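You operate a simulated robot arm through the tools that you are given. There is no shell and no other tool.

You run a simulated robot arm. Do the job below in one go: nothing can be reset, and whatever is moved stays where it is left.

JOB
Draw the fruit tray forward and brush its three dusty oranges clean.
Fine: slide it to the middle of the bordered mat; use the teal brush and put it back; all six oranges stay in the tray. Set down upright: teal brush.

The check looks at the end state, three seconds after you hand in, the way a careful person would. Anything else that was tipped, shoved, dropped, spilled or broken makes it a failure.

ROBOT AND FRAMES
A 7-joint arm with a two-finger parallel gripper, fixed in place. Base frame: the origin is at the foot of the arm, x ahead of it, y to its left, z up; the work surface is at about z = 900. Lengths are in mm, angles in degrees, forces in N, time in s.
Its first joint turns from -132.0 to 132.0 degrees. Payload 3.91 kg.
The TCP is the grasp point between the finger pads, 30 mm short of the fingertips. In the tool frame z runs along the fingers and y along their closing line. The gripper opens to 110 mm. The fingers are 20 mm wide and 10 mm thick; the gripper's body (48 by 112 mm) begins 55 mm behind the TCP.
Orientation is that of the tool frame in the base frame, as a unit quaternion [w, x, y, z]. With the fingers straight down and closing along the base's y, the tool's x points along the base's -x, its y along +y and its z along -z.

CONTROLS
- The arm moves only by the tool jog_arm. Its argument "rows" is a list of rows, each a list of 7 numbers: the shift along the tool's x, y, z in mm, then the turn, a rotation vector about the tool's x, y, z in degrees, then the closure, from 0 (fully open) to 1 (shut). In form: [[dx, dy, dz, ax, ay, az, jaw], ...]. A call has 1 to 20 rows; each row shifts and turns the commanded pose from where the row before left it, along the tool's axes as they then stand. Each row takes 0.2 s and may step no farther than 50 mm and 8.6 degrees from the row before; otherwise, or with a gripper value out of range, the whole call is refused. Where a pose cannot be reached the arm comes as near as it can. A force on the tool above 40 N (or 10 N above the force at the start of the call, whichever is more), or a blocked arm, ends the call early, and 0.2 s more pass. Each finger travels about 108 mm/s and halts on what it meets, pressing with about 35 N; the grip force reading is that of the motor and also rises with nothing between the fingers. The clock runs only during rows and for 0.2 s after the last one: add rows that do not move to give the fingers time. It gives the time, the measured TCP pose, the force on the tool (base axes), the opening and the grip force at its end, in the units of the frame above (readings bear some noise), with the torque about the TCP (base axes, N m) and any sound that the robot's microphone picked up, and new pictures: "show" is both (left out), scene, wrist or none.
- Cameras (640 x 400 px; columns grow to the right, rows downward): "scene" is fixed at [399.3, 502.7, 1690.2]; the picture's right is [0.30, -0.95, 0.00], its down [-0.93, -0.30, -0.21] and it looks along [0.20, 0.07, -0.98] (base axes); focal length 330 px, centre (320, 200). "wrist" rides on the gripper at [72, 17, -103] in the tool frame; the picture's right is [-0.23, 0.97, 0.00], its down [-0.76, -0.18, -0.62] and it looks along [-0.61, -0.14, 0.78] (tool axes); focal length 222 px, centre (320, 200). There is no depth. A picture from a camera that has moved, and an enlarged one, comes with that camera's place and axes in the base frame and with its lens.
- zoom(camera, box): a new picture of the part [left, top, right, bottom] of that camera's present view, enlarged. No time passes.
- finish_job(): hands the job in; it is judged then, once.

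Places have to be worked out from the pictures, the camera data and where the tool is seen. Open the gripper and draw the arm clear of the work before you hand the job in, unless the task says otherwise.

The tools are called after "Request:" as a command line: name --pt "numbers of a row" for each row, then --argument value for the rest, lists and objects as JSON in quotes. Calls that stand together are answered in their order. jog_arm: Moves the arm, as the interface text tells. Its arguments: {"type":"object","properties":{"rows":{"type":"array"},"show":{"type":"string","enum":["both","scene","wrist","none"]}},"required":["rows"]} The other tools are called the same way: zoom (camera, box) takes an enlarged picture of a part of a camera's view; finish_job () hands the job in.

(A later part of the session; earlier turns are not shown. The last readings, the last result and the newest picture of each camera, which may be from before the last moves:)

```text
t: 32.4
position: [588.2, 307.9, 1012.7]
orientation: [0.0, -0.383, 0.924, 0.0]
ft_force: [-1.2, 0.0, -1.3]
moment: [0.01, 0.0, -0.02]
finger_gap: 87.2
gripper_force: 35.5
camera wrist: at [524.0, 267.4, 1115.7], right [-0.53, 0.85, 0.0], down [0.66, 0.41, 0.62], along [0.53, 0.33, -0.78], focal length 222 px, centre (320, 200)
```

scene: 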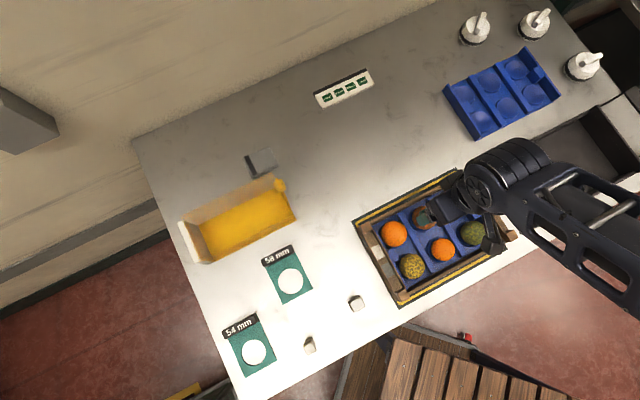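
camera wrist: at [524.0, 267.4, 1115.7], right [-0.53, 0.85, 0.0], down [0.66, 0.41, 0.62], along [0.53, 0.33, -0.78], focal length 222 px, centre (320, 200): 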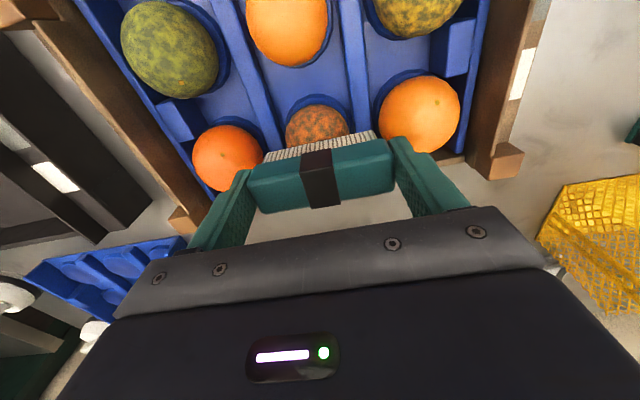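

No contact yet with the bristle tips at z≈964. I'll keep lowering in small steps.

Request:
jog_arm --pt "0 0 1.5 0 0 0 1" --pt "0 0 1.5 0 0 0 1" --pt "0 0 0 0 0 0 1" --show "none"

Request:
jog_arm --pt "0 0 1.5 0 0 0 1" --pt "0 0 1.5 0 0 0 1" --pt "0 0 0 0 0 0 1" --show "none"

Request:
jog_arm --pt "0 0 1.5 0 0 0 1" --pt "0 0 0 0 0 0 1" --show "wrist"

```text
t: 33.2
position: [587.1, 307.1, 1009.0]
orientation: [0.0, -0.383, 0.924, 0.0]
ft_force: [0.0, 0.1, -0.7]
moment: [-0.03, 0.02, -0.04]
finger_gap: 87.0
gripper_force: 36.0
```

```text
t: 34.0
position: [588.1, 307.1, 1007.1]
orientation: [0.001, -0.383, 0.924, 0.0]
ft_force: [0.7, -3.0, 19.7]
moment: [-0.1, -0.09, -0.01]
finger_gap: 87.3
gripper_force: 34.9
```

```text
t: 34.6
position: [587.1, 307.1, 1005.8]
orientation: [0.0, -0.383, 0.924, 0.0]
ft_force: [2.4, 1.5, 32.2]
moment: [0.05, -0.27, 0.0]
finger_gap: 87.2
gripper_force: 35.0
camera wrist: at [523.6, 267.4, 1108.8], right [-0.53, 0.85, 0.0], down [0.66, 0.41, 0.62], along [0.53, 0.33, -0.78], focal length 222 px, centre (320, 200)
```

wrist: 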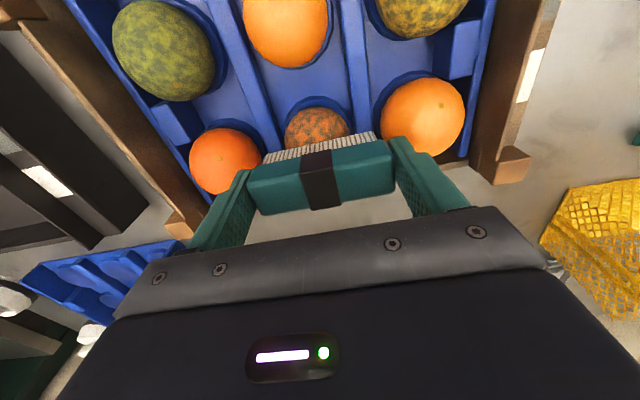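

Contact comes at TCP z≈1009, with about 10 N/mm stiffness; 32 N is too firm. I'll back off 2.3 mm and make light strokes across the orange.

Request:
jog_arm --pt "0 0 -2.3 0 0 0 1" --pt "0 0 0 0 0 0 1" --show "none"

Request:
jog_arm --pt "6 0 0 0 0 0 1" --pt "6 0 0 0 0 0 1" --pt "-8 0 0 0 0 0 1" --pt "-8 0 0 0 0 0 1" --pt "-8 0 0 0 0 0 1" --pt "8 0 0 0 0 0 1" --pt "8 0 0 0 0 0 1" --pt "8 0 0 0 0 0 1" --pt "-8 0 0 0 0 0 1" --pt "-8 0 0 0 0 0 1" --pt "-8 0 0 0 0 0 1" --pt "6 0 0 0 0 0 1" --pt "6 0 0 0 0 0 1" --show "both"

Request:
zoom --camera "scene" --box '[345, 160, 525, 310]'

Request:
zoom --camera "wrist" --box '[200, 60, 460, 220]'

```text
t: 35.2
position: [586.9, 306.4, 1007.2]
orientation: [-0.001, -0.383, 0.924, 0.0]
ft_force: [1.4, 1.3, 7.2]
moment: [0.1, -0.06, 0.02]
finger_gap: 87.4
gripper_force: 35.0
```

```text
t: 38.0
position: [586.9, 307.9, 1007.5]
orientation: [0.0, -0.382, 0.924, 0.001]
ft_force: [-0.3, 0.5, -0.7]
moment: [-0.02, 0.02, 0.02]
finger_gap: 87.2
gripper_force: 34.9
camera wrist: at [524.1, 267.1, 1110.3], right [-0.53, 0.85, 0.0], down [0.66, 0.41, 0.62], along [0.53, 0.33, -0.78], focal length 222 px, centre (320, 200)
```

scene: 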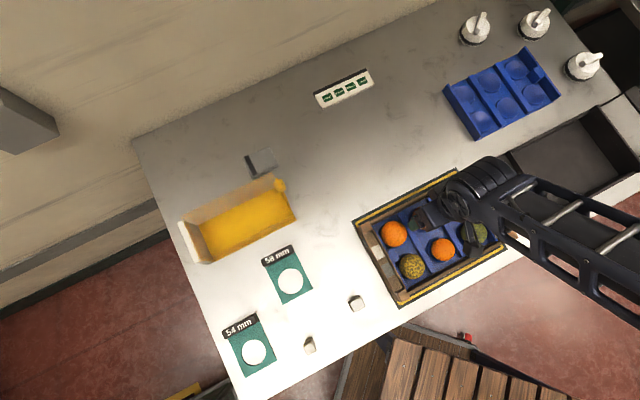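
wrist: 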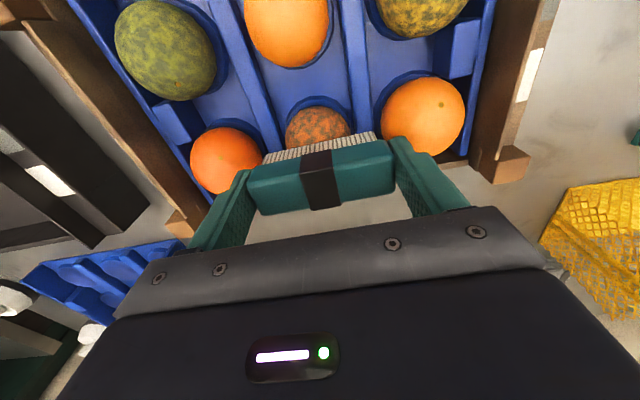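

```text
2.67 times, centred on (435, 235) of scene
camera zoom: at [399.3, 502.7, 1690.2], right [0.3, -0.95, 0.0], down [-0.93, -0.3, -0.21], along [0.2, 0.07, -0.98], focal length 881 px, centre (13, 107)
```

zoom: 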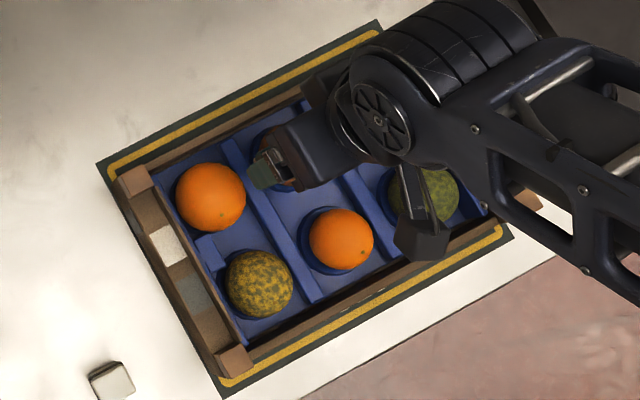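

```text
2.46 times, centred on (330, 140) of wrist
camera zoom: at [524.1, 267.1, 1110.3], right [-0.53, 0.85, 0.0], down [0.66, 0.41, 0.62], along [0.53, 0.33, -0.78], focal length 547 px, centre (295, 348)
```

zoom: 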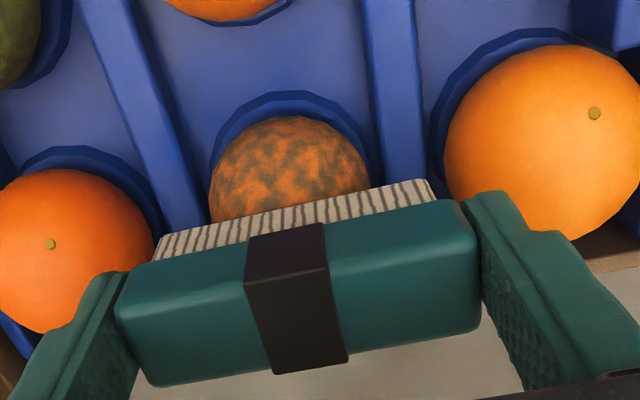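

The dust looks a little thinner, but the force dropped to zero, so contact was light. I'll lower about 1 mm and check the force.

Request:
jog_arm --pt "0 0 1.0 0 0 0 1" --pt "0 0 0 0 0 0 1" --show "none"

Request:
jog_arm --pt "6 0 0 0 0 0 1" --pt "6 0 0 0 0 0 1" --pt "-8 0 0 0 0 0 1" --pt "-8 0 0 0 0 0 1" --pt "-8 0 0 0 0 0 1" --pt "8 0 0 0 0 0 1" --pt "8 0 0 0 0 0 1" --pt "8 0 0 0 0 0 1" --pt "-8 0 0 0 0 0 1" --pt "-8 0 0 0 0 0 1" --pt "-8 0 0 0 0 0 1" --pt "6 0 0 0 0 0 1" --pt "6 0 0 0 0 0 1" --pt "0 0 0 0 0 0 1" --show "wrist"

Request:
zoom --camera "wrist" --box '[200, 60, 460, 220]'

```text
t: 38.6
position: [587.2, 308.5, 1006.8]
orientation: [0.0, -0.384, 0.923, 0.0]
ft_force: [0.0, 0.8, 2.2]
moment: [0.0, 0.04, 0.01]
finger_gap: 87.3
gripper_force: 34.8
```

```text
t: 41.6
position: [587.0, 307.0, 1007.0]
orientation: [0.0, -0.382, 0.924, 0.0]
ft_force: [0.9, 1.1, 2.6]
moment: [0.05, -0.03, -0.01]
finger_gap: 87.2
gripper_force: 35.1
camera wrist: at [523.5, 267.5, 1109.6], right [-0.53, 0.85, 0.0], down [0.66, 0.41, 0.62], along [0.53, 0.33, -0.78], focal length 222 px, centre (320, 200)
```

wrist: 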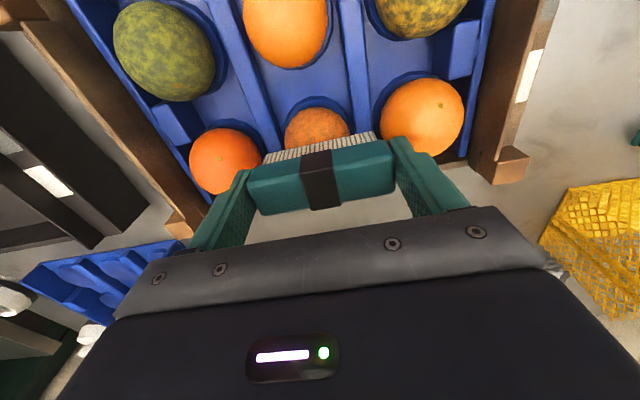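

```text
2.46 times, centred on (330, 140) of wrist
camera zoom: at [523.5, 267.5, 1109.6], right [-0.53, 0.85, 0.0], down [0.66, 0.41, 0.62], along [0.53, 0.33, -0.78], focal length 547 px, centre (295, 348)
```

zoom: 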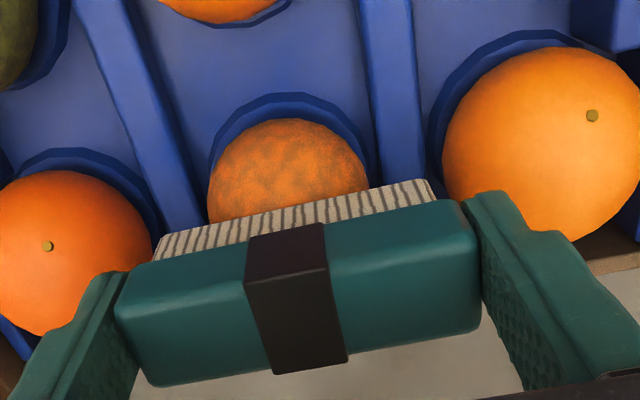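

The dust is visibly fading with these light strokes at about 2–3 N. I'll repeat them.

Request:
jog_arm --pt "6 0 0.3 0 0 0 1" --pt "6 0 0 0 0 0 1" --pt "-8 0 0 0 0 0 1" --pt "-8 0 0 0 0 0 1" --pt "-8 0 0 0 0 0 1" --pt "8 0 0 0 0 0 1" --pt "8 0 0 0 0 0 1" --pt "8 0 0 0 0 0 1" --pt "-8 0 0 0 0 0 1" --pt "-8 0 0 0 0 0 1" --pt "-8 0 0 0 0 0 1" --pt "8 0 0 0 0 0 1" --pt "8 0 0 0 0 0 1" --pt "8 0 0 0 0 0 1" --pt "-8 0 0 0 0 0 1" --pt "-8 0 0 0 0 0 1" --pt "-8 0 0 0 0 0 1" --pt "6 0 0 0 0 0 1" --pt "6 0 0 0 0 0 1" --pt "0 0 0 0 0 0 1" --show "wrist"

Request:
zoom --camera "wrist" --box '[200, 60, 460, 220]'

```text
t: 45.8
position: [587.7, 307.1, 1008.3]
orientation: [0.0, -0.383, 0.924, -0.001]
ft_force: [2.4, 3.0, 11.0]
moment: [0.23, -0.22, 0.02]
finger_gap: 87.2
gripper_force: 34.6
camera wrist: at [524.7, 266.6, 1109.8], right [-0.53, 0.85, 0.0], down [0.66, 0.41, 0.62], along [0.53, 0.33, -0.78], focal length 222 px, centre (320, 200)
```

wrist: 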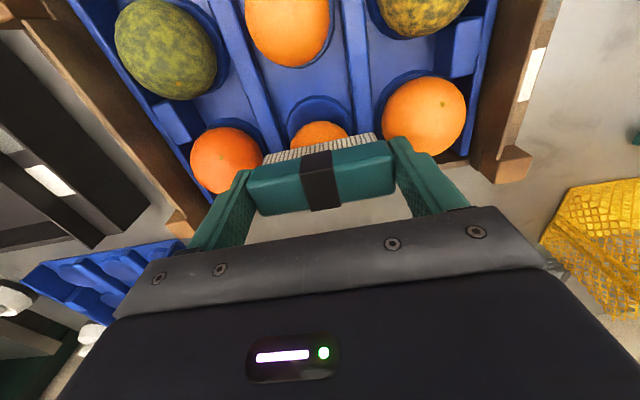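

```text
2.46 times, centred on (330, 140) of wrist
camera zoom: at [524.7, 266.6, 1109.8], right [-0.53, 0.85, 0.0], down [0.66, 0.41, 0.62], along [0.53, 0.33, -0.78], focal length 547 px, centre (295, 348)
```

zoom: 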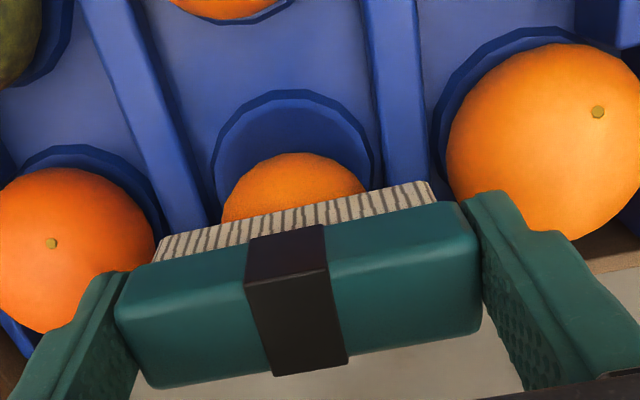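

It is nearly clean, but the orange has shifted back against its cup's rim under the brush. I'll lift straight up gently so it settles, then look.

Request:
jog_arm --pt "0 0 -2 0 0 0 1" --pt "0 0 -3 0 0 0 1" --pt "0 0 -15 0 0 0 1" --pt "0 0 -30 0 0 0 1" --pt "0 0 -30 0 0 0 1" --pt "0 0 0 0 0 0 1"

Request:
zoom --camera "wrist" --box '[190, 0, 450, 160]'

Request:
zoom --camera "scene" --box '[345, 160, 525, 310]'

```text
t: 47.2
position: [587.3, 306.0, 1085.8]
orientation: [0.0, -0.383, 0.924, 0.0]
ft_force: [-0.4, 0.7, -1.1]
moment: [0.01, -0.03, 0.02]
finger_gap: 87.2
gripper_force: 34.7
camera wrist: at [524.2, 266.8, 1188.5], right [-0.53, 0.85, 0.0], down [0.66, 0.41, 0.62], along [0.53, 0.33, -0.78], focal length 222 px, centre (320, 200)
```

scene: 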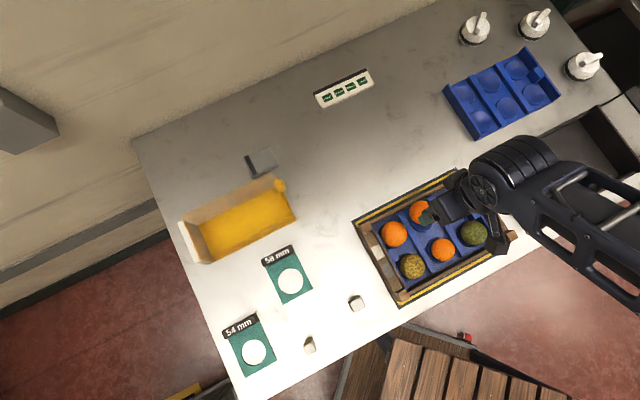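
wrist: 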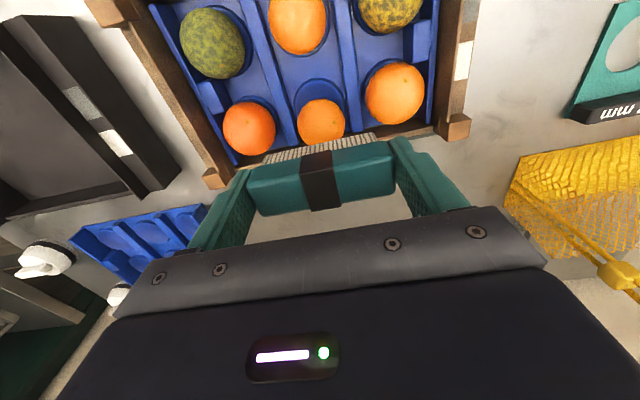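

```text
2.46 times, centred on (320, 80) of wrist
camera zoom: at [524.2, 266.8, 1188.5], right [-0.53, 0.85, 0.0], down [0.66, 0.41, 0.62], along [0.53, 0.33, -0.78], focal length 547 px, centre (320, 495)
```

zoom: 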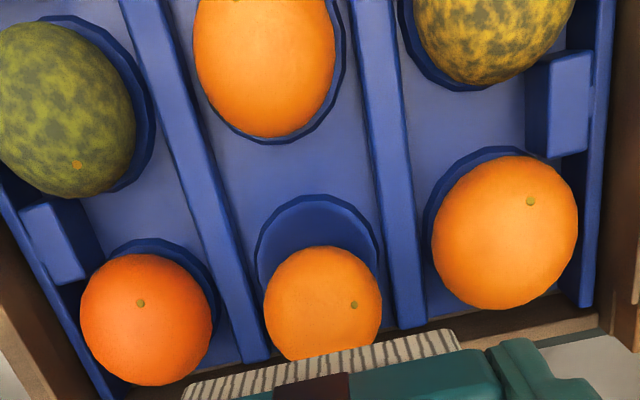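

```text
2.67 times, centred on (435, 235) of scene
camera zoom: at [399.3, 502.7, 1690.2], right [0.3, -0.95, 0.0], down [-0.93, -0.3, -0.21], along [0.2, 0.07, -0.98], focal length 881 px, centre (13, 107)
```

zoom: 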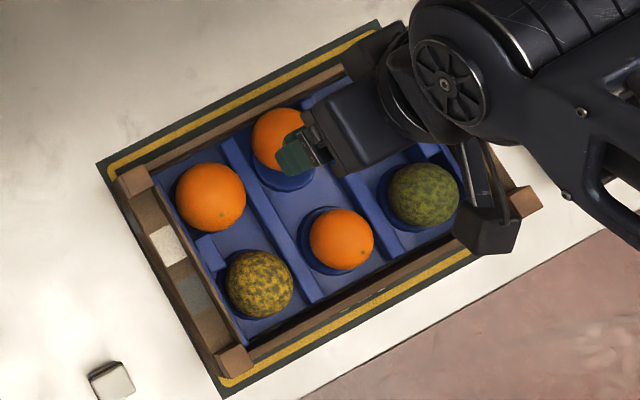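

The brown orange is now fully clean, but it rolled about 14 mm back out of its shallow cup, against the rail, still in the tray. I'll roll it back by touching its top lightly from slightly behind and drawing forward.

Request:
jog_arm --pt "-24 0 0 0 0 0 1" --pt "0 0 30 0 0 0 1" --pt "0 0 25 0 0 0 1" --pt "0 0 12 0 0 0 1" --pt "0 0 7 0 0 0 1" --pt "0 0 0 0 0 0 1" --show "none"

Request:
jog_arm --pt "0 0 1.5 0 0 0 1" --pt "0 0 0 0 0 0 1" --show "none"

Request:
jog_arm --pt "0 0 1 0 0 0 1" --pt "0 0 0 0 0 0 1" --show "wrist"

```text
t: 48.6
position: [604.6, 325.1, 1011.8]
orientation: [0.0, -0.383, 0.924, 0.001]
ft_force: [0.3, 0.0, -0.6]
moment: [0.01, 0.02, 0.01]
finger_gap: 87.2
gripper_force: 34.9
```

```text
t: 49.2
position: [604.3, 321.8, 1010.3]
orientation: [0.0, -0.382, 0.924, 0.0]
ft_force: [-0.3, 0.1, -0.5]
moment: [0.0, 0.0, -0.02]
finger_gap: 87.3
gripper_force: 35.1
```

```text
t: 49.8
position: [605.0, 323.8, 1008.5]
orientation: [0.0, -0.383, 0.924, 0.0]
ft_force: [1.0, 0.2, -0.5]
moment: [-0.01, 0.0, -0.02]
finger_gap: 87.3
gripper_force: 34.8
camera wrist: at [541.5, 284.3, 1112.2], right [-0.53, 0.85, 0.0], down [0.66, 0.41, 0.62], along [0.53, 0.33, -0.78], focal length 222 px, centre (320, 200)
```

wrist: 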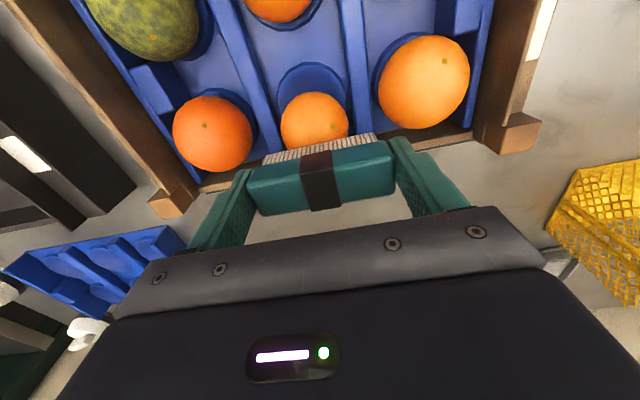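

No contact yet. I'll lower 1 mm at a time.

Request:
jog_arm --pt "0 0 1 0 0 0 1" --pt "0 0 0 0 0 0 1" --show "none"

Request:
jog_arm --pt "0 0 1 0 0 0 1" --pt "0 0 0 0 0 0 1" --show "none"

```text
t: 50.4
position: [603.8, 323.7, 1007.7]
orientation: [0.0, -0.382, 0.924, -0.001]
ft_force: [-0.3, -0.7, -0.5]
moment: [0.0, 0.0, 0.04]
finger_gap: 87.2
gripper_force: 34.4
```

```text
t: 51.0
position: [604.4, 322.5, 1007.4]
orientation: [0.0, -0.383, 0.924, 0.0]
ft_force: [0.3, -1.2, -0.4]
moment: [-0.02, 0.01, 0.0]
finger_gap: 87.3
gripper_force: 34.8
```

Still free. I'll go lower again.

Request:
jog_arm --pt "0 0 1 0 0 0 1" --pt "0 0 0 0 0 0 1" --show "none"

Request:
jog_arm --pt "0 0 1 0 0 0 1" --pt "0 0 0 0 0 0 1" --show "wrist"

Request:
zoom --camera "wrist" --box '[200, 60, 460, 220]'

```text
t: 51.6
position: [604.6, 324.5, 1006.4]
orientation: [0.0, -0.383, 0.924, 0.0]
ft_force: [-1.1, 0.4, 0.7]
moment: [-0.03, 0.0, -0.01]
finger_gap: 87.3
gripper_force: 35.0
```

```text
t: 52.2
position: [605.8, 325.9, 1005.8]
orientation: [0.0, -0.383, 0.924, 0.0]
ft_force: [-1.5, -1.6, 9.1]
moment: [-0.09, 0.11, -0.01]
finger_gap: 87.2
gripper_force: 35.0
camera wrist: at [541.6, 284.7, 1108.9], right [-0.53, 0.85, 0.0], down [0.66, 0.41, 0.62], along [0.53, 0.33, -0.78], focal length 222 px, centre (320, 200)
```

wrist: 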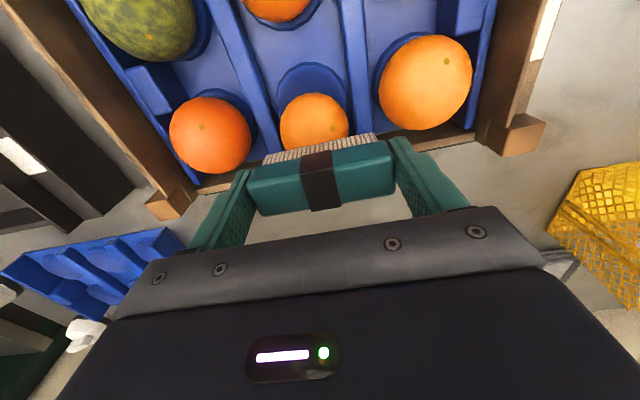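

```text
2.46 times, centred on (330, 140) of wrist
camera zoom: at [541.6, 284.7, 1108.9], right [-0.53, 0.85, 0.0], down [0.66, 0.41, 0.62], along [0.53, 0.33, -0.78], focal length 547 px, centre (295, 348)
```

zoom: 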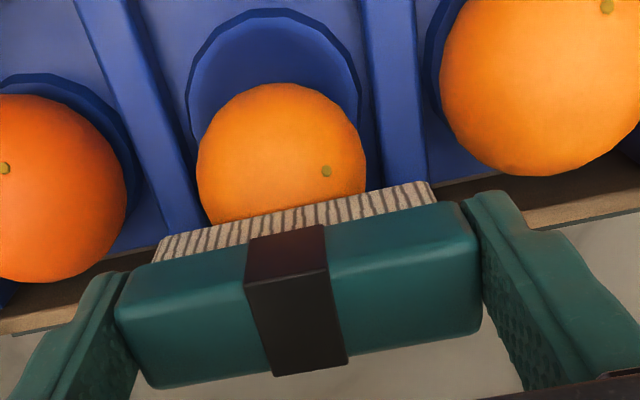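

Light contact at about 9 N on the orange's rear top. I'll draw forward to roll it back toward the cup.

Request:
jog_arm --pt "4 0 0 0 0 0 1" --pt "4 0 0 0 0 0 1" --pt "4 0 0 0 0 0 1" --pt "4 0 0 0 0 0 1" --pt "4 0 0 0 0 0 1" --show "wrist"

Request:
zoom --camera "wrist" --box '[200, 60, 460, 220]'

```text
t: 53.4
position: [591.3, 310.8, 1006.6]
orientation: [0.001, -0.383, 0.924, 0.0]
ft_force: [5.3, 3.6, 16.1]
moment: [0.26, -0.48, 0.0]
finger_gap: 87.3
gripper_force: 35.4
camera wrist: at [527.5, 270.1, 1109.5], right [-0.53, 0.85, 0.0], down [0.66, 0.41, 0.62], along [0.53, 0.33, -0.78], focal length 222 px, centre (320, 200)
```

wrist: 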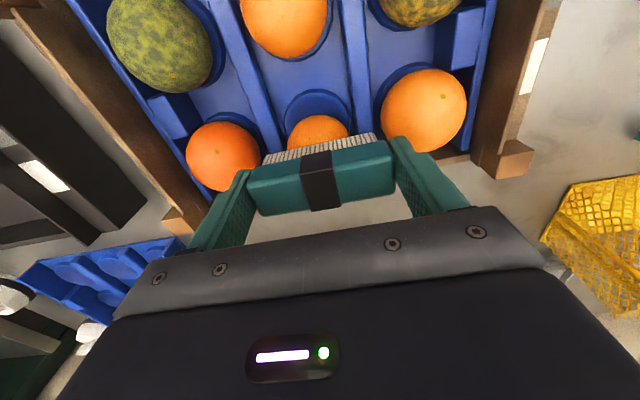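

```text
2.46 times, centred on (330, 140) of wrist
camera zoom: at [527.5, 270.1, 1109.5], right [-0.53, 0.85, 0.0], down [0.66, 0.41, 0.62], along [0.53, 0.33, -0.78], focal length 547 px, centre (295, 348)
```

zoom: 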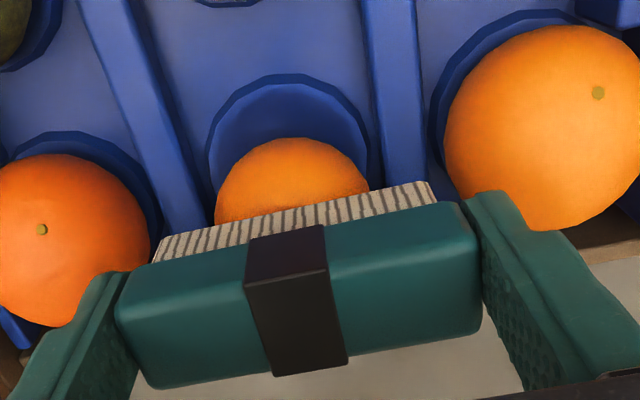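

The orange has moved forward a little. I'll continue with the height eased slightly.

Request:
jog_arm --pt "3 0 -0.4 0 0 0 1" --pt "3 0 0 0 0 0 1" --pt "3 0 0 0 0 0 1" --pt "3 0 0 0 0 0 1" --show "wrist"

Request:
zoom --camera "wrist" --box '[200, 60, 460, 220]'

```text
t: 54.4
position: [581.6, 301.7, 1006.4]
orientation: [0.0, -0.383, 0.924, 0.0]
ft_force: [4.4, -0.6, 20.4]
moment: [-0.13, -0.79, -0.09]
finger_gap: 87.1
gripper_force: 35.0
camera wrist: at [518.0, 261.8, 1109.3], right [-0.53, 0.85, 0.0], down [0.66, 0.41, 0.62], along [0.53, 0.33, -0.78], focal length 222 px, centre (320, 200)
```

wrist: 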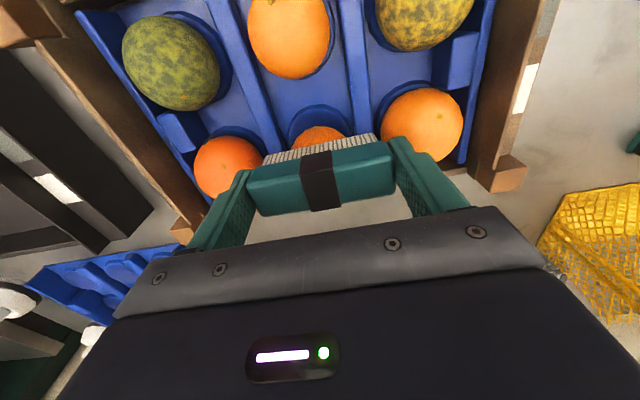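

```text
2.46 times, centred on (330, 140) of wrist
camera zoom: at [518.0, 261.8, 1109.3], right [-0.53, 0.85, 0.0], down [0.66, 0.41, 0.62], along [0.53, 0.33, -0.78], focal length 547 px, centre (295, 348)
```

zoom: 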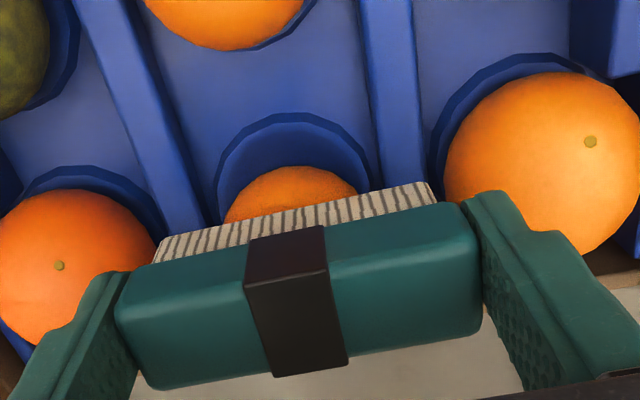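

The force has risen to 20 N while it creeps forward. I'll lift off and see where it settles.

Request:
jog_arm --pt "2 0 -1 0 0 0 1" --pt "0 0 -2 0 0 0 1" --pt "0 0 -15 0 0 0 1" --pt "0 0 -30 0 0 0 1" --pt "-12 0 -25 0 0 0 1" --pt "-20 0 0 0 0 0 1" --pt "0 0 0 0 0 0 1"

Request:
zoom --camera "wrist" --box '[190, 0, 450, 160]'

Request:
zoom --camera "scene" --box '[345, 160, 525, 310]'

```text
t: 56.0
position: [603.1, 322.4, 1080.7]
orientation: [-0.001, -0.383, 0.924, -0.001]
ft_force: [-1.0, -0.3, -1.2]
moment: [0.0, 0.02, 0.01]
finger_gap: 87.1
gripper_force: 35.4
camera wrist: at [539.9, 283.1, 1183.2], right [-0.53, 0.85, 0.0], down [0.66, 0.41, 0.62], along [0.53, 0.33, -0.78], focal length 222 px, centre (320, 200)
```

scene: 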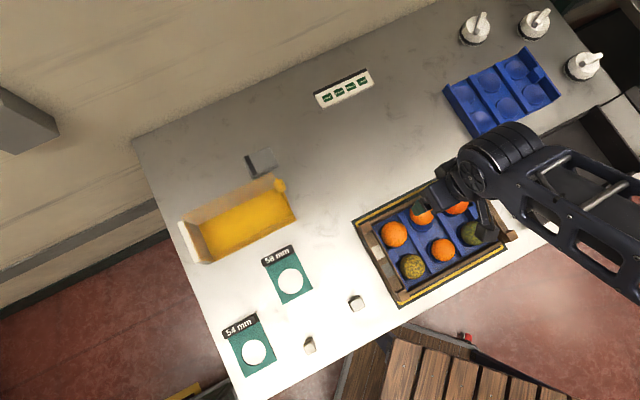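
wrist: 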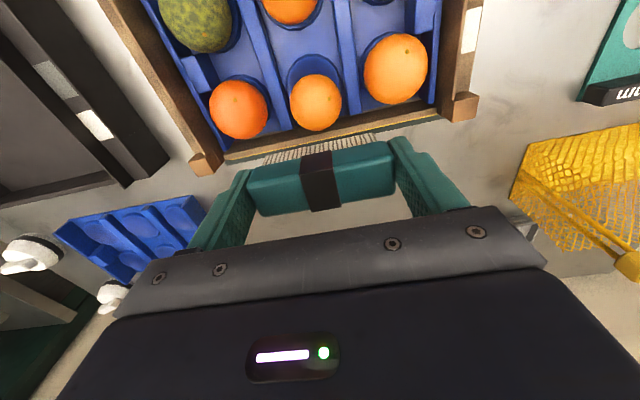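

```text
2.46 times, centred on (320, 80) of wrist
camera zoom: at [539.9, 283.1, 1183.2], right [-0.53, 0.85, 0.0], down [0.66, 0.41, 0.62], along [0.53, 0.33, -0.78], focal length 547 px, centre (320, 495)
```

zoom: 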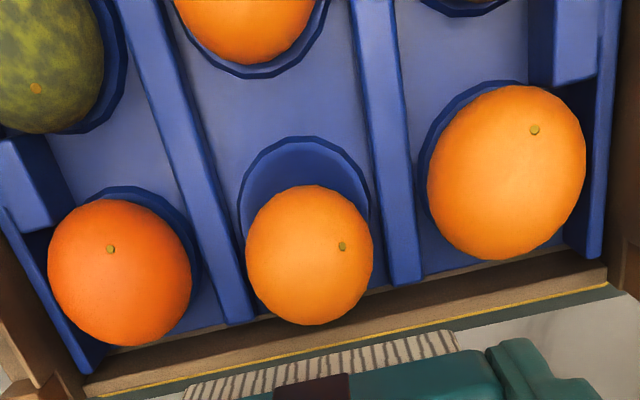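

```text
2.67 times, centred on (435, 235) of scene
camera zoom: at [399.3, 502.7, 1690.2], right [0.3, -0.95, 0.0], down [-0.93, -0.3, -0.21], along [0.2, 0.07, -0.98], focal length 881 px, centre (13, 107)
```

zoom: 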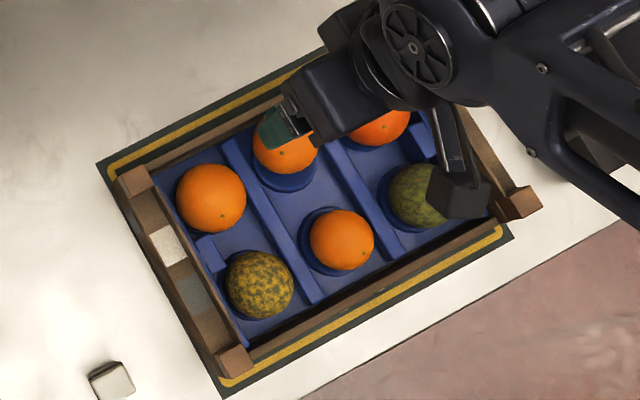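

The orange stays where it is left, at e2≈645, having moved only about 6 mm. Another one-way forward drag from behind should finish it. I'll return to the same contact height, slightly lighter, and draw 30 mm.

Request:
jog_arm --pt "-4 0 30 0 0 0 1" --pt "0 0 25 0 0 0 1" --pt "0 0 12 0 0 0 1" --pt "0 0 4 0 0 0 1" --pt "0 0 1.3 0 0 0 1" --pt "0 0 0 0 0 0 1" --show "none"

Request:
jog_arm --pt "4 0 0 0 0 0 1" --pt "4 0 0 0 0 0 1" --pt "4 0 0 0 0 0 1" --pt "4 0 0 0 0 0 1" --pt "4 0 0 0 0 0 1" --show "none"

Request:
jog_arm --pt "4 0 0 0 0 0 1" --pt "4 0 0 0 0 0 1" --pt "4 0 0 0 0 0 1" --show "wrist"

Request:
zoom --camera "wrist" --box '[200, 60, 460, 220]'

```text
t: 57.4
position: [606.9, 325.6, 1007.1]
orientation: [0.0, -0.383, 0.924, 0.0]
ft_force: [0.1, 0.8, -0.7]
moment: [0.0, -0.01, 0.01]
finger_gap: 87.2
gripper_force: 35.0
```

```text
t: 58.6
position: [592.4, 311.3, 1006.4]
orientation: [0.0, -0.383, 0.924, 0.0]
ft_force: [0.5, -0.9, -0.3]
moment: [0.0, 0.0, 0.01]
finger_gap: 87.3
gripper_force: 35.0
```

```text
t: 59.4
position: [583.0, 302.4, 1006.7]
orientation: [0.0, -0.383, 0.924, 0.0]
ft_force: [0.4, -0.3, -0.9]
moment: [-0.01, 0.01, 0.01]
finger_gap: 87.4
gripper_force: 35.9
camera wrist: at [519.7, 263.1, 1110.0], right [-0.53, 0.85, 0.0], down [0.66, 0.41, 0.62], along [0.53, 0.33, -0.78], focal length 222 px, centre (320, 200)
```

wrist: 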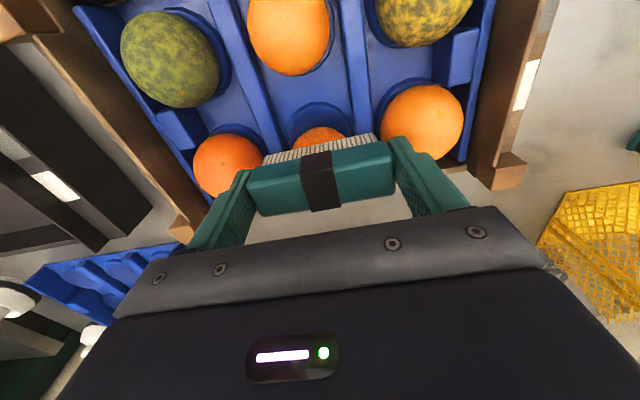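

```text
2.46 times, centred on (330, 140) of wrist
camera zoom: at [519.7, 263.1, 1110.0], right [-0.53, 0.85, 0.0], down [0.66, 0.41, 0.62], along [0.53, 0.33, -0.78], focal length 547 px, centre (295, 348)
```

zoom: 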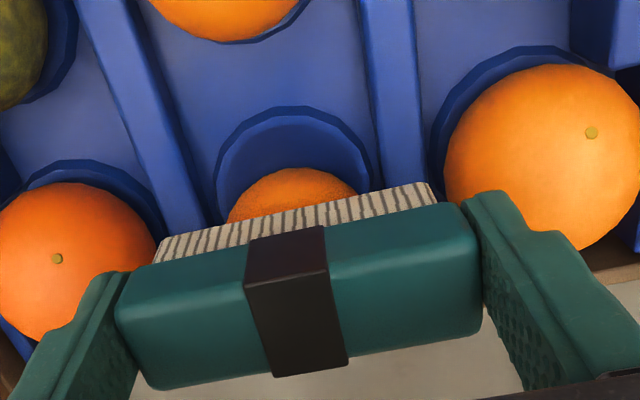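

There was no contact that pass. I'll go back, come down 1.5 mm, and repeat the forward drag.

Request:
jog_arm --pt "0 0 -8 0 0 0 1" --pt "-14 0 0 0 0 0 1" --pt "-14 0 0 0 0 0 1" --pt "0 0 8 0 0 0 1" --pt "0 0 1 0 0 0 1" --pt "0 0 0 0 0 0 1" --show "none"

Request:
jog_arm --pt "0 0 0.7 0 0 0 1" --pt "0 0 0 0 0 0 1" --show "none"

Request:
jog_arm --pt "4 0 0 0 0 0 1" --pt "4 0 0 0 0 0 1" --show "none"

Request:
jog_arm --pt "4 0 0 0 0 0 1" --pt "4 0 0 0 0 0 1" --show "wrist"

```text
t: 60.8
position: [602.4, 323.0, 1005.3]
orientation: [0.0, -0.382, 0.924, 0.0]
ft_force: [0.7, -0.4, 8.5]
moment: [-0.08, 0.03, 0.0]
finger_gap: 87.3
gripper_force: 34.5
```

```text
t: 61.4
position: [603.2, 322.8, 1005.2]
orientation: [0.0, -0.383, 0.924, 0.0]
ft_force: [0.2, 0.7, 15.3]
moment: [-0.05, 0.05, 0.0]
finger_gap: 87.3
gripper_force: 35.0
```

```text
t: 62.0
position: [597.9, 317.4, 1006.3]
orientation: [0.0, -0.383, 0.924, 0.0]
ft_force: [4.3, 2.3, 15.5]
moment: [-0.01, -0.25, 0.05]
finger_gap: 87.2
gripper_force: 35.2
```

```text
t: 62.6
position: [592.5, 311.3, 1006.3]
orientation: [0.0, -0.383, 0.924, 0.0]
ft_force: [1.8, 3.1, 14.5]
moment: [0.13, -0.08, 0.0]
finger_gap: 87.0
gripper_force: 34.7
camera wrist: at [528.3, 271.3, 1108.6], right [-0.53, 0.85, 0.0], down [0.66, 0.41, 0.62], along [0.53, 0.33, -0.78], focal length 222 px, centre (320, 200)
```

wrist: 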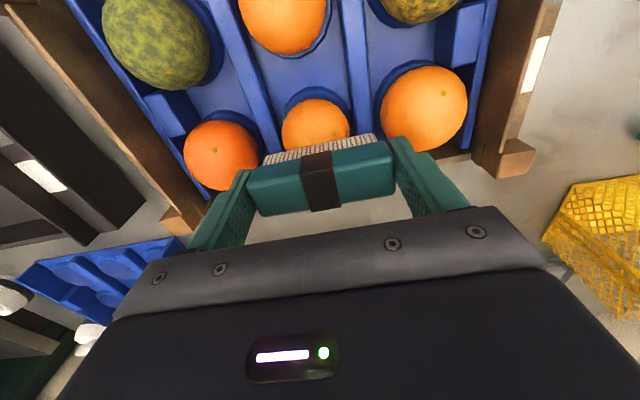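

The orange has rolled forward into its cup. I'll lift clear straight up and check.

Request:
jog_arm --pt "0 0 -2 0 0 0 1" --pt "0 0 -6 0 0 0 1" --pt "0 0 -25 0 0 0 1" --pt "0 0 -40 0 0 0 1" --pt "-25 0 0 0 0 0 1" --pt "0 0 0 0 0 0 1" --show "wrist"

Request:
zoom --camera "wrist" --box '[190, 0, 450, 160]'

Request:
zoom --camera "wrist" --box '[200, 60, 460, 220]'

```text
t: 64.0
position: [609.8, 331.2, 1077.1]
orientation: [0.0, -0.382, 0.924, 0.0]
ft_force: [0.0, -0.4, -0.7]
moment: [0.03, -0.01, 0.0]
finger_gap: 87.3
gripper_force: 34.8
camera wrist: at [545.4, 290.2, 1181.3], right [-0.53, 0.85, 0.0], down [0.66, 0.41, 0.62], along [0.53, 0.33, -0.78], focal length 222 px, centre (320, 200)
```

wrist: 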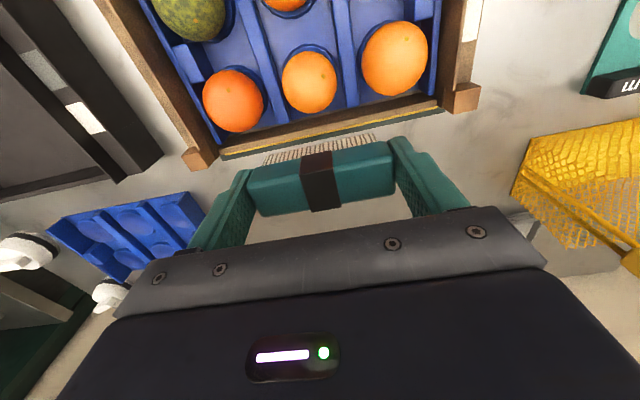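

```text
2.46 times, centred on (320, 80) of wrist
camera zoom: at [545.4, 290.2, 1181.3], right [-0.53, 0.85, 0.0], down [0.66, 0.41, 0.62], along [0.53, 0.33, -0.78], focal length 547 px, centre (320, 495)
```

zoom: 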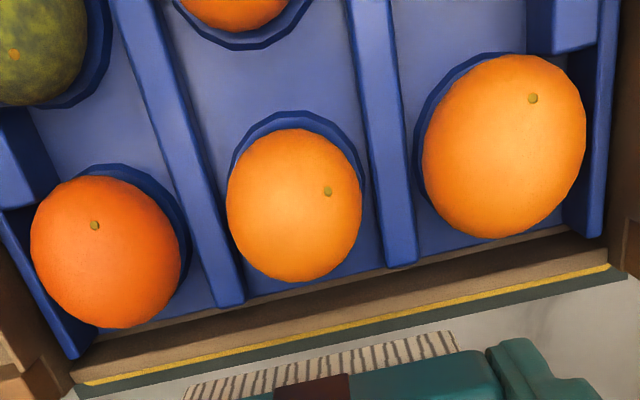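

```text
2.46 times, centred on (330, 140) of wrist
camera zoom: at [545.4, 290.2, 1181.3], right [-0.53, 0.85, 0.0], down [0.66, 0.41, 0.62], along [0.53, 0.33, -0.78], focal length 547 px, centre (295, 348)
```

zoom: 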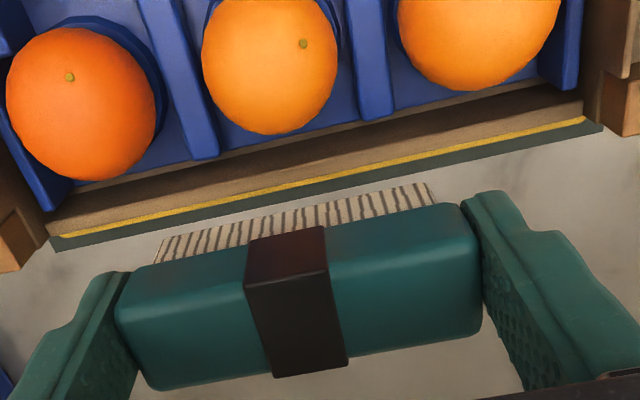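

The brown orange is clean and back in its cup. Next is the yellow-green one near (114, 552): I'll move above it and look.

Request:
jog_arm --pt "35 27 0 0 0 0 1" --pt "35 27 0 0 0 0 1" --pt "20 28 0 0 0 0 1" --pt "0 0 0 0 0 0 1" --show "wrist"

Request:
zoom --camera "wrist" --box '[190, 40, 450, 200]'

Request:
zoom --camera "scene" --box '[345, 160, 525, 310]'

```text
t: 65.0
position: [488.4, 324.3, 1076.7]
orientation: [0.001, -0.383, 0.924, 0.0]
ft_force: [0.9, 0.3, -0.8]
moment: [0.01, -0.02, 0.0]
finger_gap: 87.5
gripper_force: 35.1
camera wrist: at [423.6, 284.9, 1180.4], right [-0.53, 0.85, 0.0], down [0.66, 0.41, 0.62], along [0.53, 0.33, -0.78], focal length 222 px, centre (320, 200)
```

wrist: 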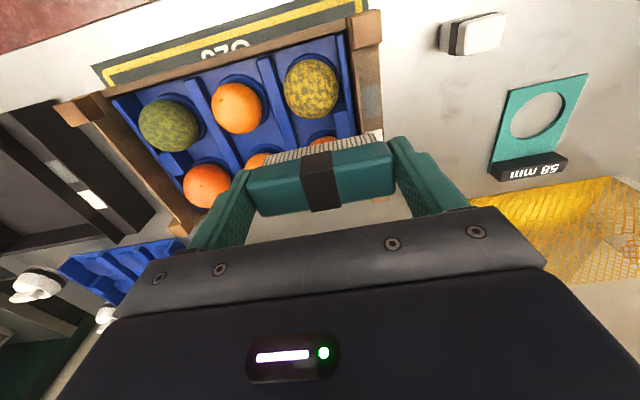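

```text
2.46 times, centred on (320, 120) of wrist
camera zoom: at [423.6, 284.9, 1180.4], right [-0.53, 0.85, 0.0], down [0.66, 0.41, 0.62], along [0.53, 0.33, -0.78], focal length 547 px, centre (320, 397)
```

zoom: 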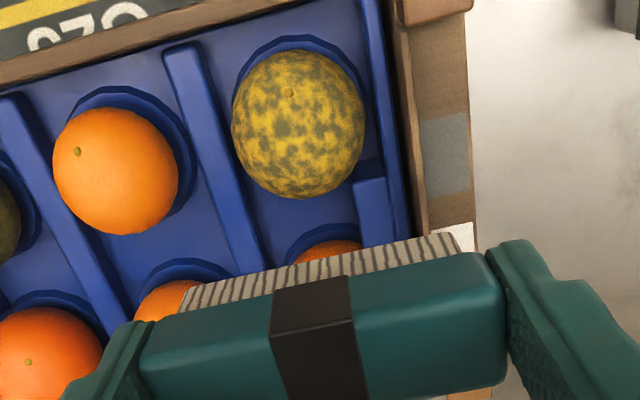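

```text
2.67 times, centred on (435, 235) of scene
camera zoom: at [399.3, 502.7, 1690.2], right [0.3, -0.95, 0.0], down [-0.93, -0.3, -0.21], along [0.2, 0.07, -0.98], focal length 881 px, centre (13, 107)
```

zoom: 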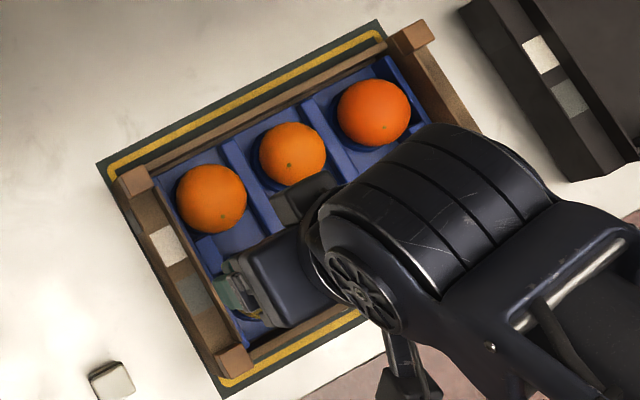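

The yellow orange is at about (116, 551). I'll centre over it and descend to just above contact.

Request:
jog_arm --pt "23.5 0 0 0 0 0 1" --pt "0 0 30 0 0 0 1" --pt "0 0 20 0 0 0 1" --pt "0 0 10 0 0 0 1" --pt "0 0 4 0 0 0 1" --pt "0 0 0 0 0 0 1" --show "none"

Request:
jog_arm --pt "0 0 1.5 0 0 0 1" --pt "0 0 0 0 0 0 1" --show "none"

Request:
jog_arm --pt "0 0 1 0 0 0 1" --pt "0 0 0 0 0 0 1" --show "wrist"

```text
t: 66.4
position: [470.1, 308.2, 1014.2]
orientation: [-0.001, -0.383, 0.924, 0.0]
ft_force: [0.6, -0.1, -1.1]
moment: [-0.01, 0.02, -0.01]
finger_gap: 87.0
gripper_force: 35.1
```

```text
t: 67.0
position: [471.8, 306.1, 1013.0]
orientation: [0.001, -0.383, 0.924, 0.0]
ft_force: [0.0, 0.5, 0.1]
moment: [-0.01, 0.01, 0.02]
finger_gap: 87.3
gripper_force: 34.7
```

```text
t: 67.6
position: [471.1, 307.6, 1012.4]
orientation: [0.0, -0.382, 0.924, 0.0]
ft_force: [-0.7, -0.1, -2.4]
moment: [-0.01, 0.04, -0.01]
finger_gap: 87.4
gripper_force: 35.1
camera wrist: at [407.8, 267.2, 1115.5], right [-0.53, 0.85, 0.0], down [0.66, 0.41, 0.62], along [0.53, 0.33, -0.78], focal length 222 px, centre (320, 200)
```

wrist: 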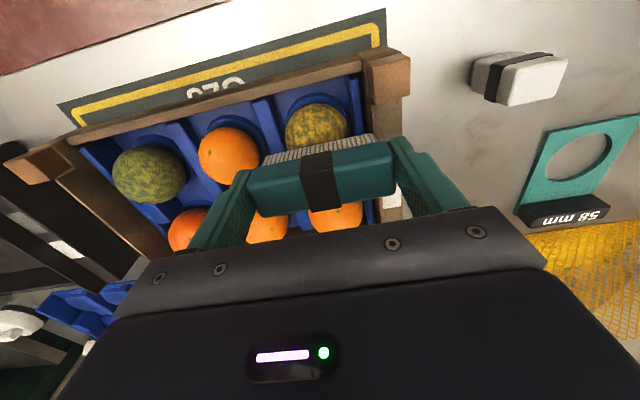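

No contact yet. I'll keep lowering in 1 mm steps.

Request:
jog_arm --pt "0 0 1.3 0 0 0 1" --pt "0 0 0 0 0 0 1" --show "none"

Request:
jog_arm --pt "0 0 1 0 0 0 1" --pt "0 0 0 0 0 0 1" --show "none"

Request:
jog_arm --pt "0 0 1 0 0 0 1" --pt "0 0 0 0 0 0 1" --show "none"

```text
t: 68.2
position: [469.8, 307.2, 1011.4]
orientation: [0.0, -0.383, 0.924, 0.0]
ft_force: [-0.3, -0.3, 0.0]
moment: [0.02, -0.03, 0.0]
finger_gap: 87.4
gripper_force: 35.0
```

```text
t: 68.8
position: [471.2, 307.6, 1008.9]
orientation: [0.001, -0.383, 0.924, 0.0]
ft_force: [0.2, 0.3, -0.6]
moment: [0.0, 0.0, 0.01]
finger_gap: 87.2
gripper_force: 35.0
```

```text
t: 69.4
position: [470.3, 306.1, 1007.9]
orientation: [0.0, -0.383, 0.924, 0.0]
ft_force: [-0.2, -0.1, -0.2]
moment: [0.01, 0.03, -0.01]
finger_gap: 87.4
gripper_force: 35.6
```

Still free, so I'll use finer steps here.

Request:
jog_arm --pt "0 0 0.8 0 0 0 1" --pt "0 0 0 0 0 0 1" --show "none"

Request:
jog_arm --pt "0 0 0.8 0 0 0 1" --pt "0 0 0 0 0 0 1" --show "none"

```text
t: 70.0
position: [470.5, 307.8, 1006.9]
orientation: [0.0, -0.382, 0.924, 0.001]
ft_force: [0.5, -0.1, -1.1]
moment: [0.01, 0.0, 0.0]
finger_gap: 87.3
gripper_force: 34.7
```

```text
t: 70.6
position: [471.2, 307.2, 1007.3]
orientation: [0.0, -0.383, 0.924, 0.0]
ft_force: [0.0, -0.1, -1.0]
moment: [0.0, 0.01, -0.01]
finger_gap: 87.5
gripper_force: 35.3
```

Request:
jog_arm --pt "0 0 0.8 0 0 0 1" --pt "0 0 0 0 0 0 1" --show "none"

Request:
jog_arm --pt "0 0 0.8 0 0 0 1" --pt "0 0 0 0 0 0 1" --show "wrist"

Request:
zoom --camera "wrist" --box '[200, 60, 460, 220]'

```text
t: 71.2
position: [471.3, 308.1, 1006.7]
orientation: [0.0, -0.383, 0.924, 0.0]
ft_force: [0.6, 0.2, -2.0]
moment: [0.04, 0.01, 0.01]
finger_gap: 87.4
gripper_force: 34.1
```

```text
t: 71.8
position: [471.1, 306.7, 1004.5]
orientation: [-0.001, -0.382, 0.924, 0.0]
ft_force: [-0.6, -0.6, 7.9]
moment: [-0.11, 0.03, 0.02]
finger_gap: 87.3
gripper_force: 35.1
camera wrist: at [407.4, 267.2, 1108.6], right [-0.53, 0.85, 0.0], down [0.66, 0.41, 0.62], along [0.53, 0.33, -0.78], focal length 222 px, centre (320, 200)
```

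wrist: 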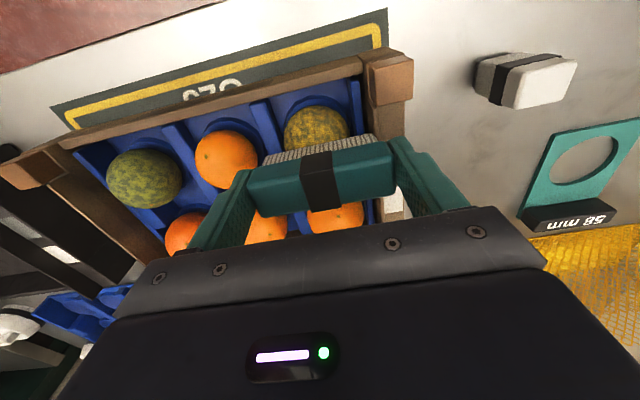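

```text
2.46 times, centred on (330, 140) of wrist
camera zoom: at [407.4, 267.2, 1108.6], right [-0.53, 0.85, 0.0], down [0.66, 0.41, 0.62], along [0.53, 0.33, -0.78], focal length 547 px, centre (295, 348)
```

zoom: 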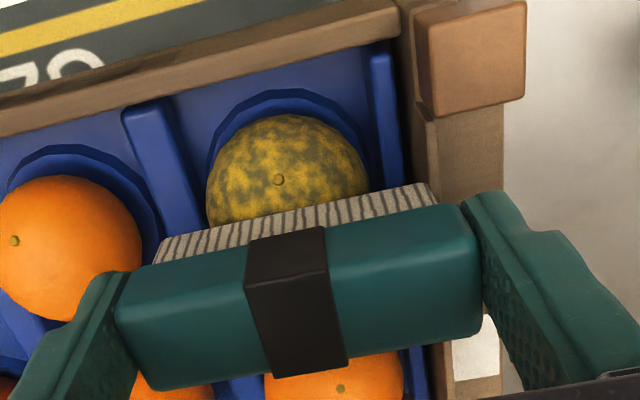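

Contact is about 9 N. I'll ease up 0.5 mm and brush with short ±9 mm strokes, watching for drift.

Request:
jog_arm --pt "5 0 -0.5 0 0 0 1" --pt "5 0 0 0 0 0 1" --pt "-6 0 0 0 0 0 1" --pt "-6 0 0 0 0 0 1" --pt "-7 0 0 0 0 0 1" --pt "6 0 0 0 0 0 1" --pt "6 0 0 0 0 0 1" --pt "7 0 0 0 0 0 1" --pt "-6 0 0 0 0 0 1" --pt "-6 0 0 0 0 0 1" --pt "-7 0 0 0 0 0 1" --pt "5 0 0 0 0 0 1" --pt "4 0 0 0 0 0 1" --pt "0 0 0 0 0 0 1" --show "wrist"

Request:
zoom --camera "wrist" --box '[200, 60, 460, 220]'

```text
t: 74.8
position: [471.1, 308.0, 1006.0]
orientation: [0.0, -0.383, 0.924, 0.0]
ft_force: [-0.3, 1.4, 2.0]
moment: [0.02, -0.01, 0.0]
finger_gap: 87.3
gripper_force: 35.4
camera wrist: at [407.5, 267.1, 1108.7], right [-0.53, 0.85, 0.0], down [0.66, 0.41, 0.62], along [0.53, 0.33, -0.78], focal length 222 px, centre (320, 200)
```

wrist: 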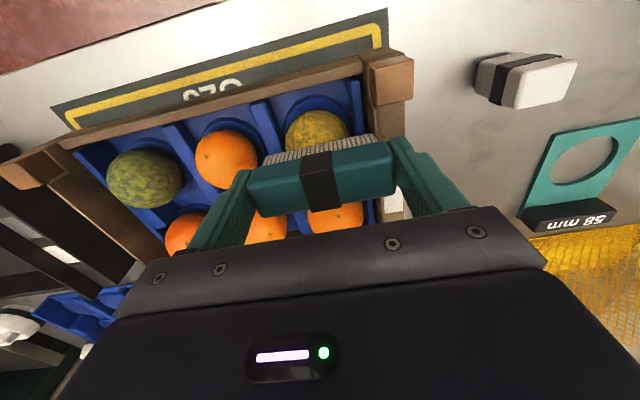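

```text
2.46 times, centred on (330, 140) of wrist
camera zoom: at [407.5, 267.1, 1108.7], right [-0.53, 0.85, 0.0], down [0.66, 0.41, 0.62], along [0.53, 0.33, -0.78], focal length 547 px, centre (295, 348)
```

zoom: 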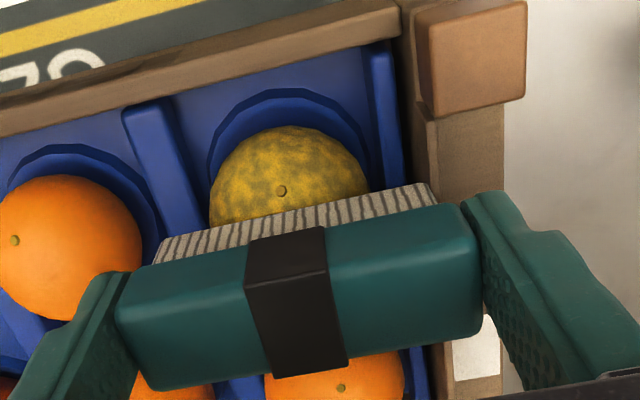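

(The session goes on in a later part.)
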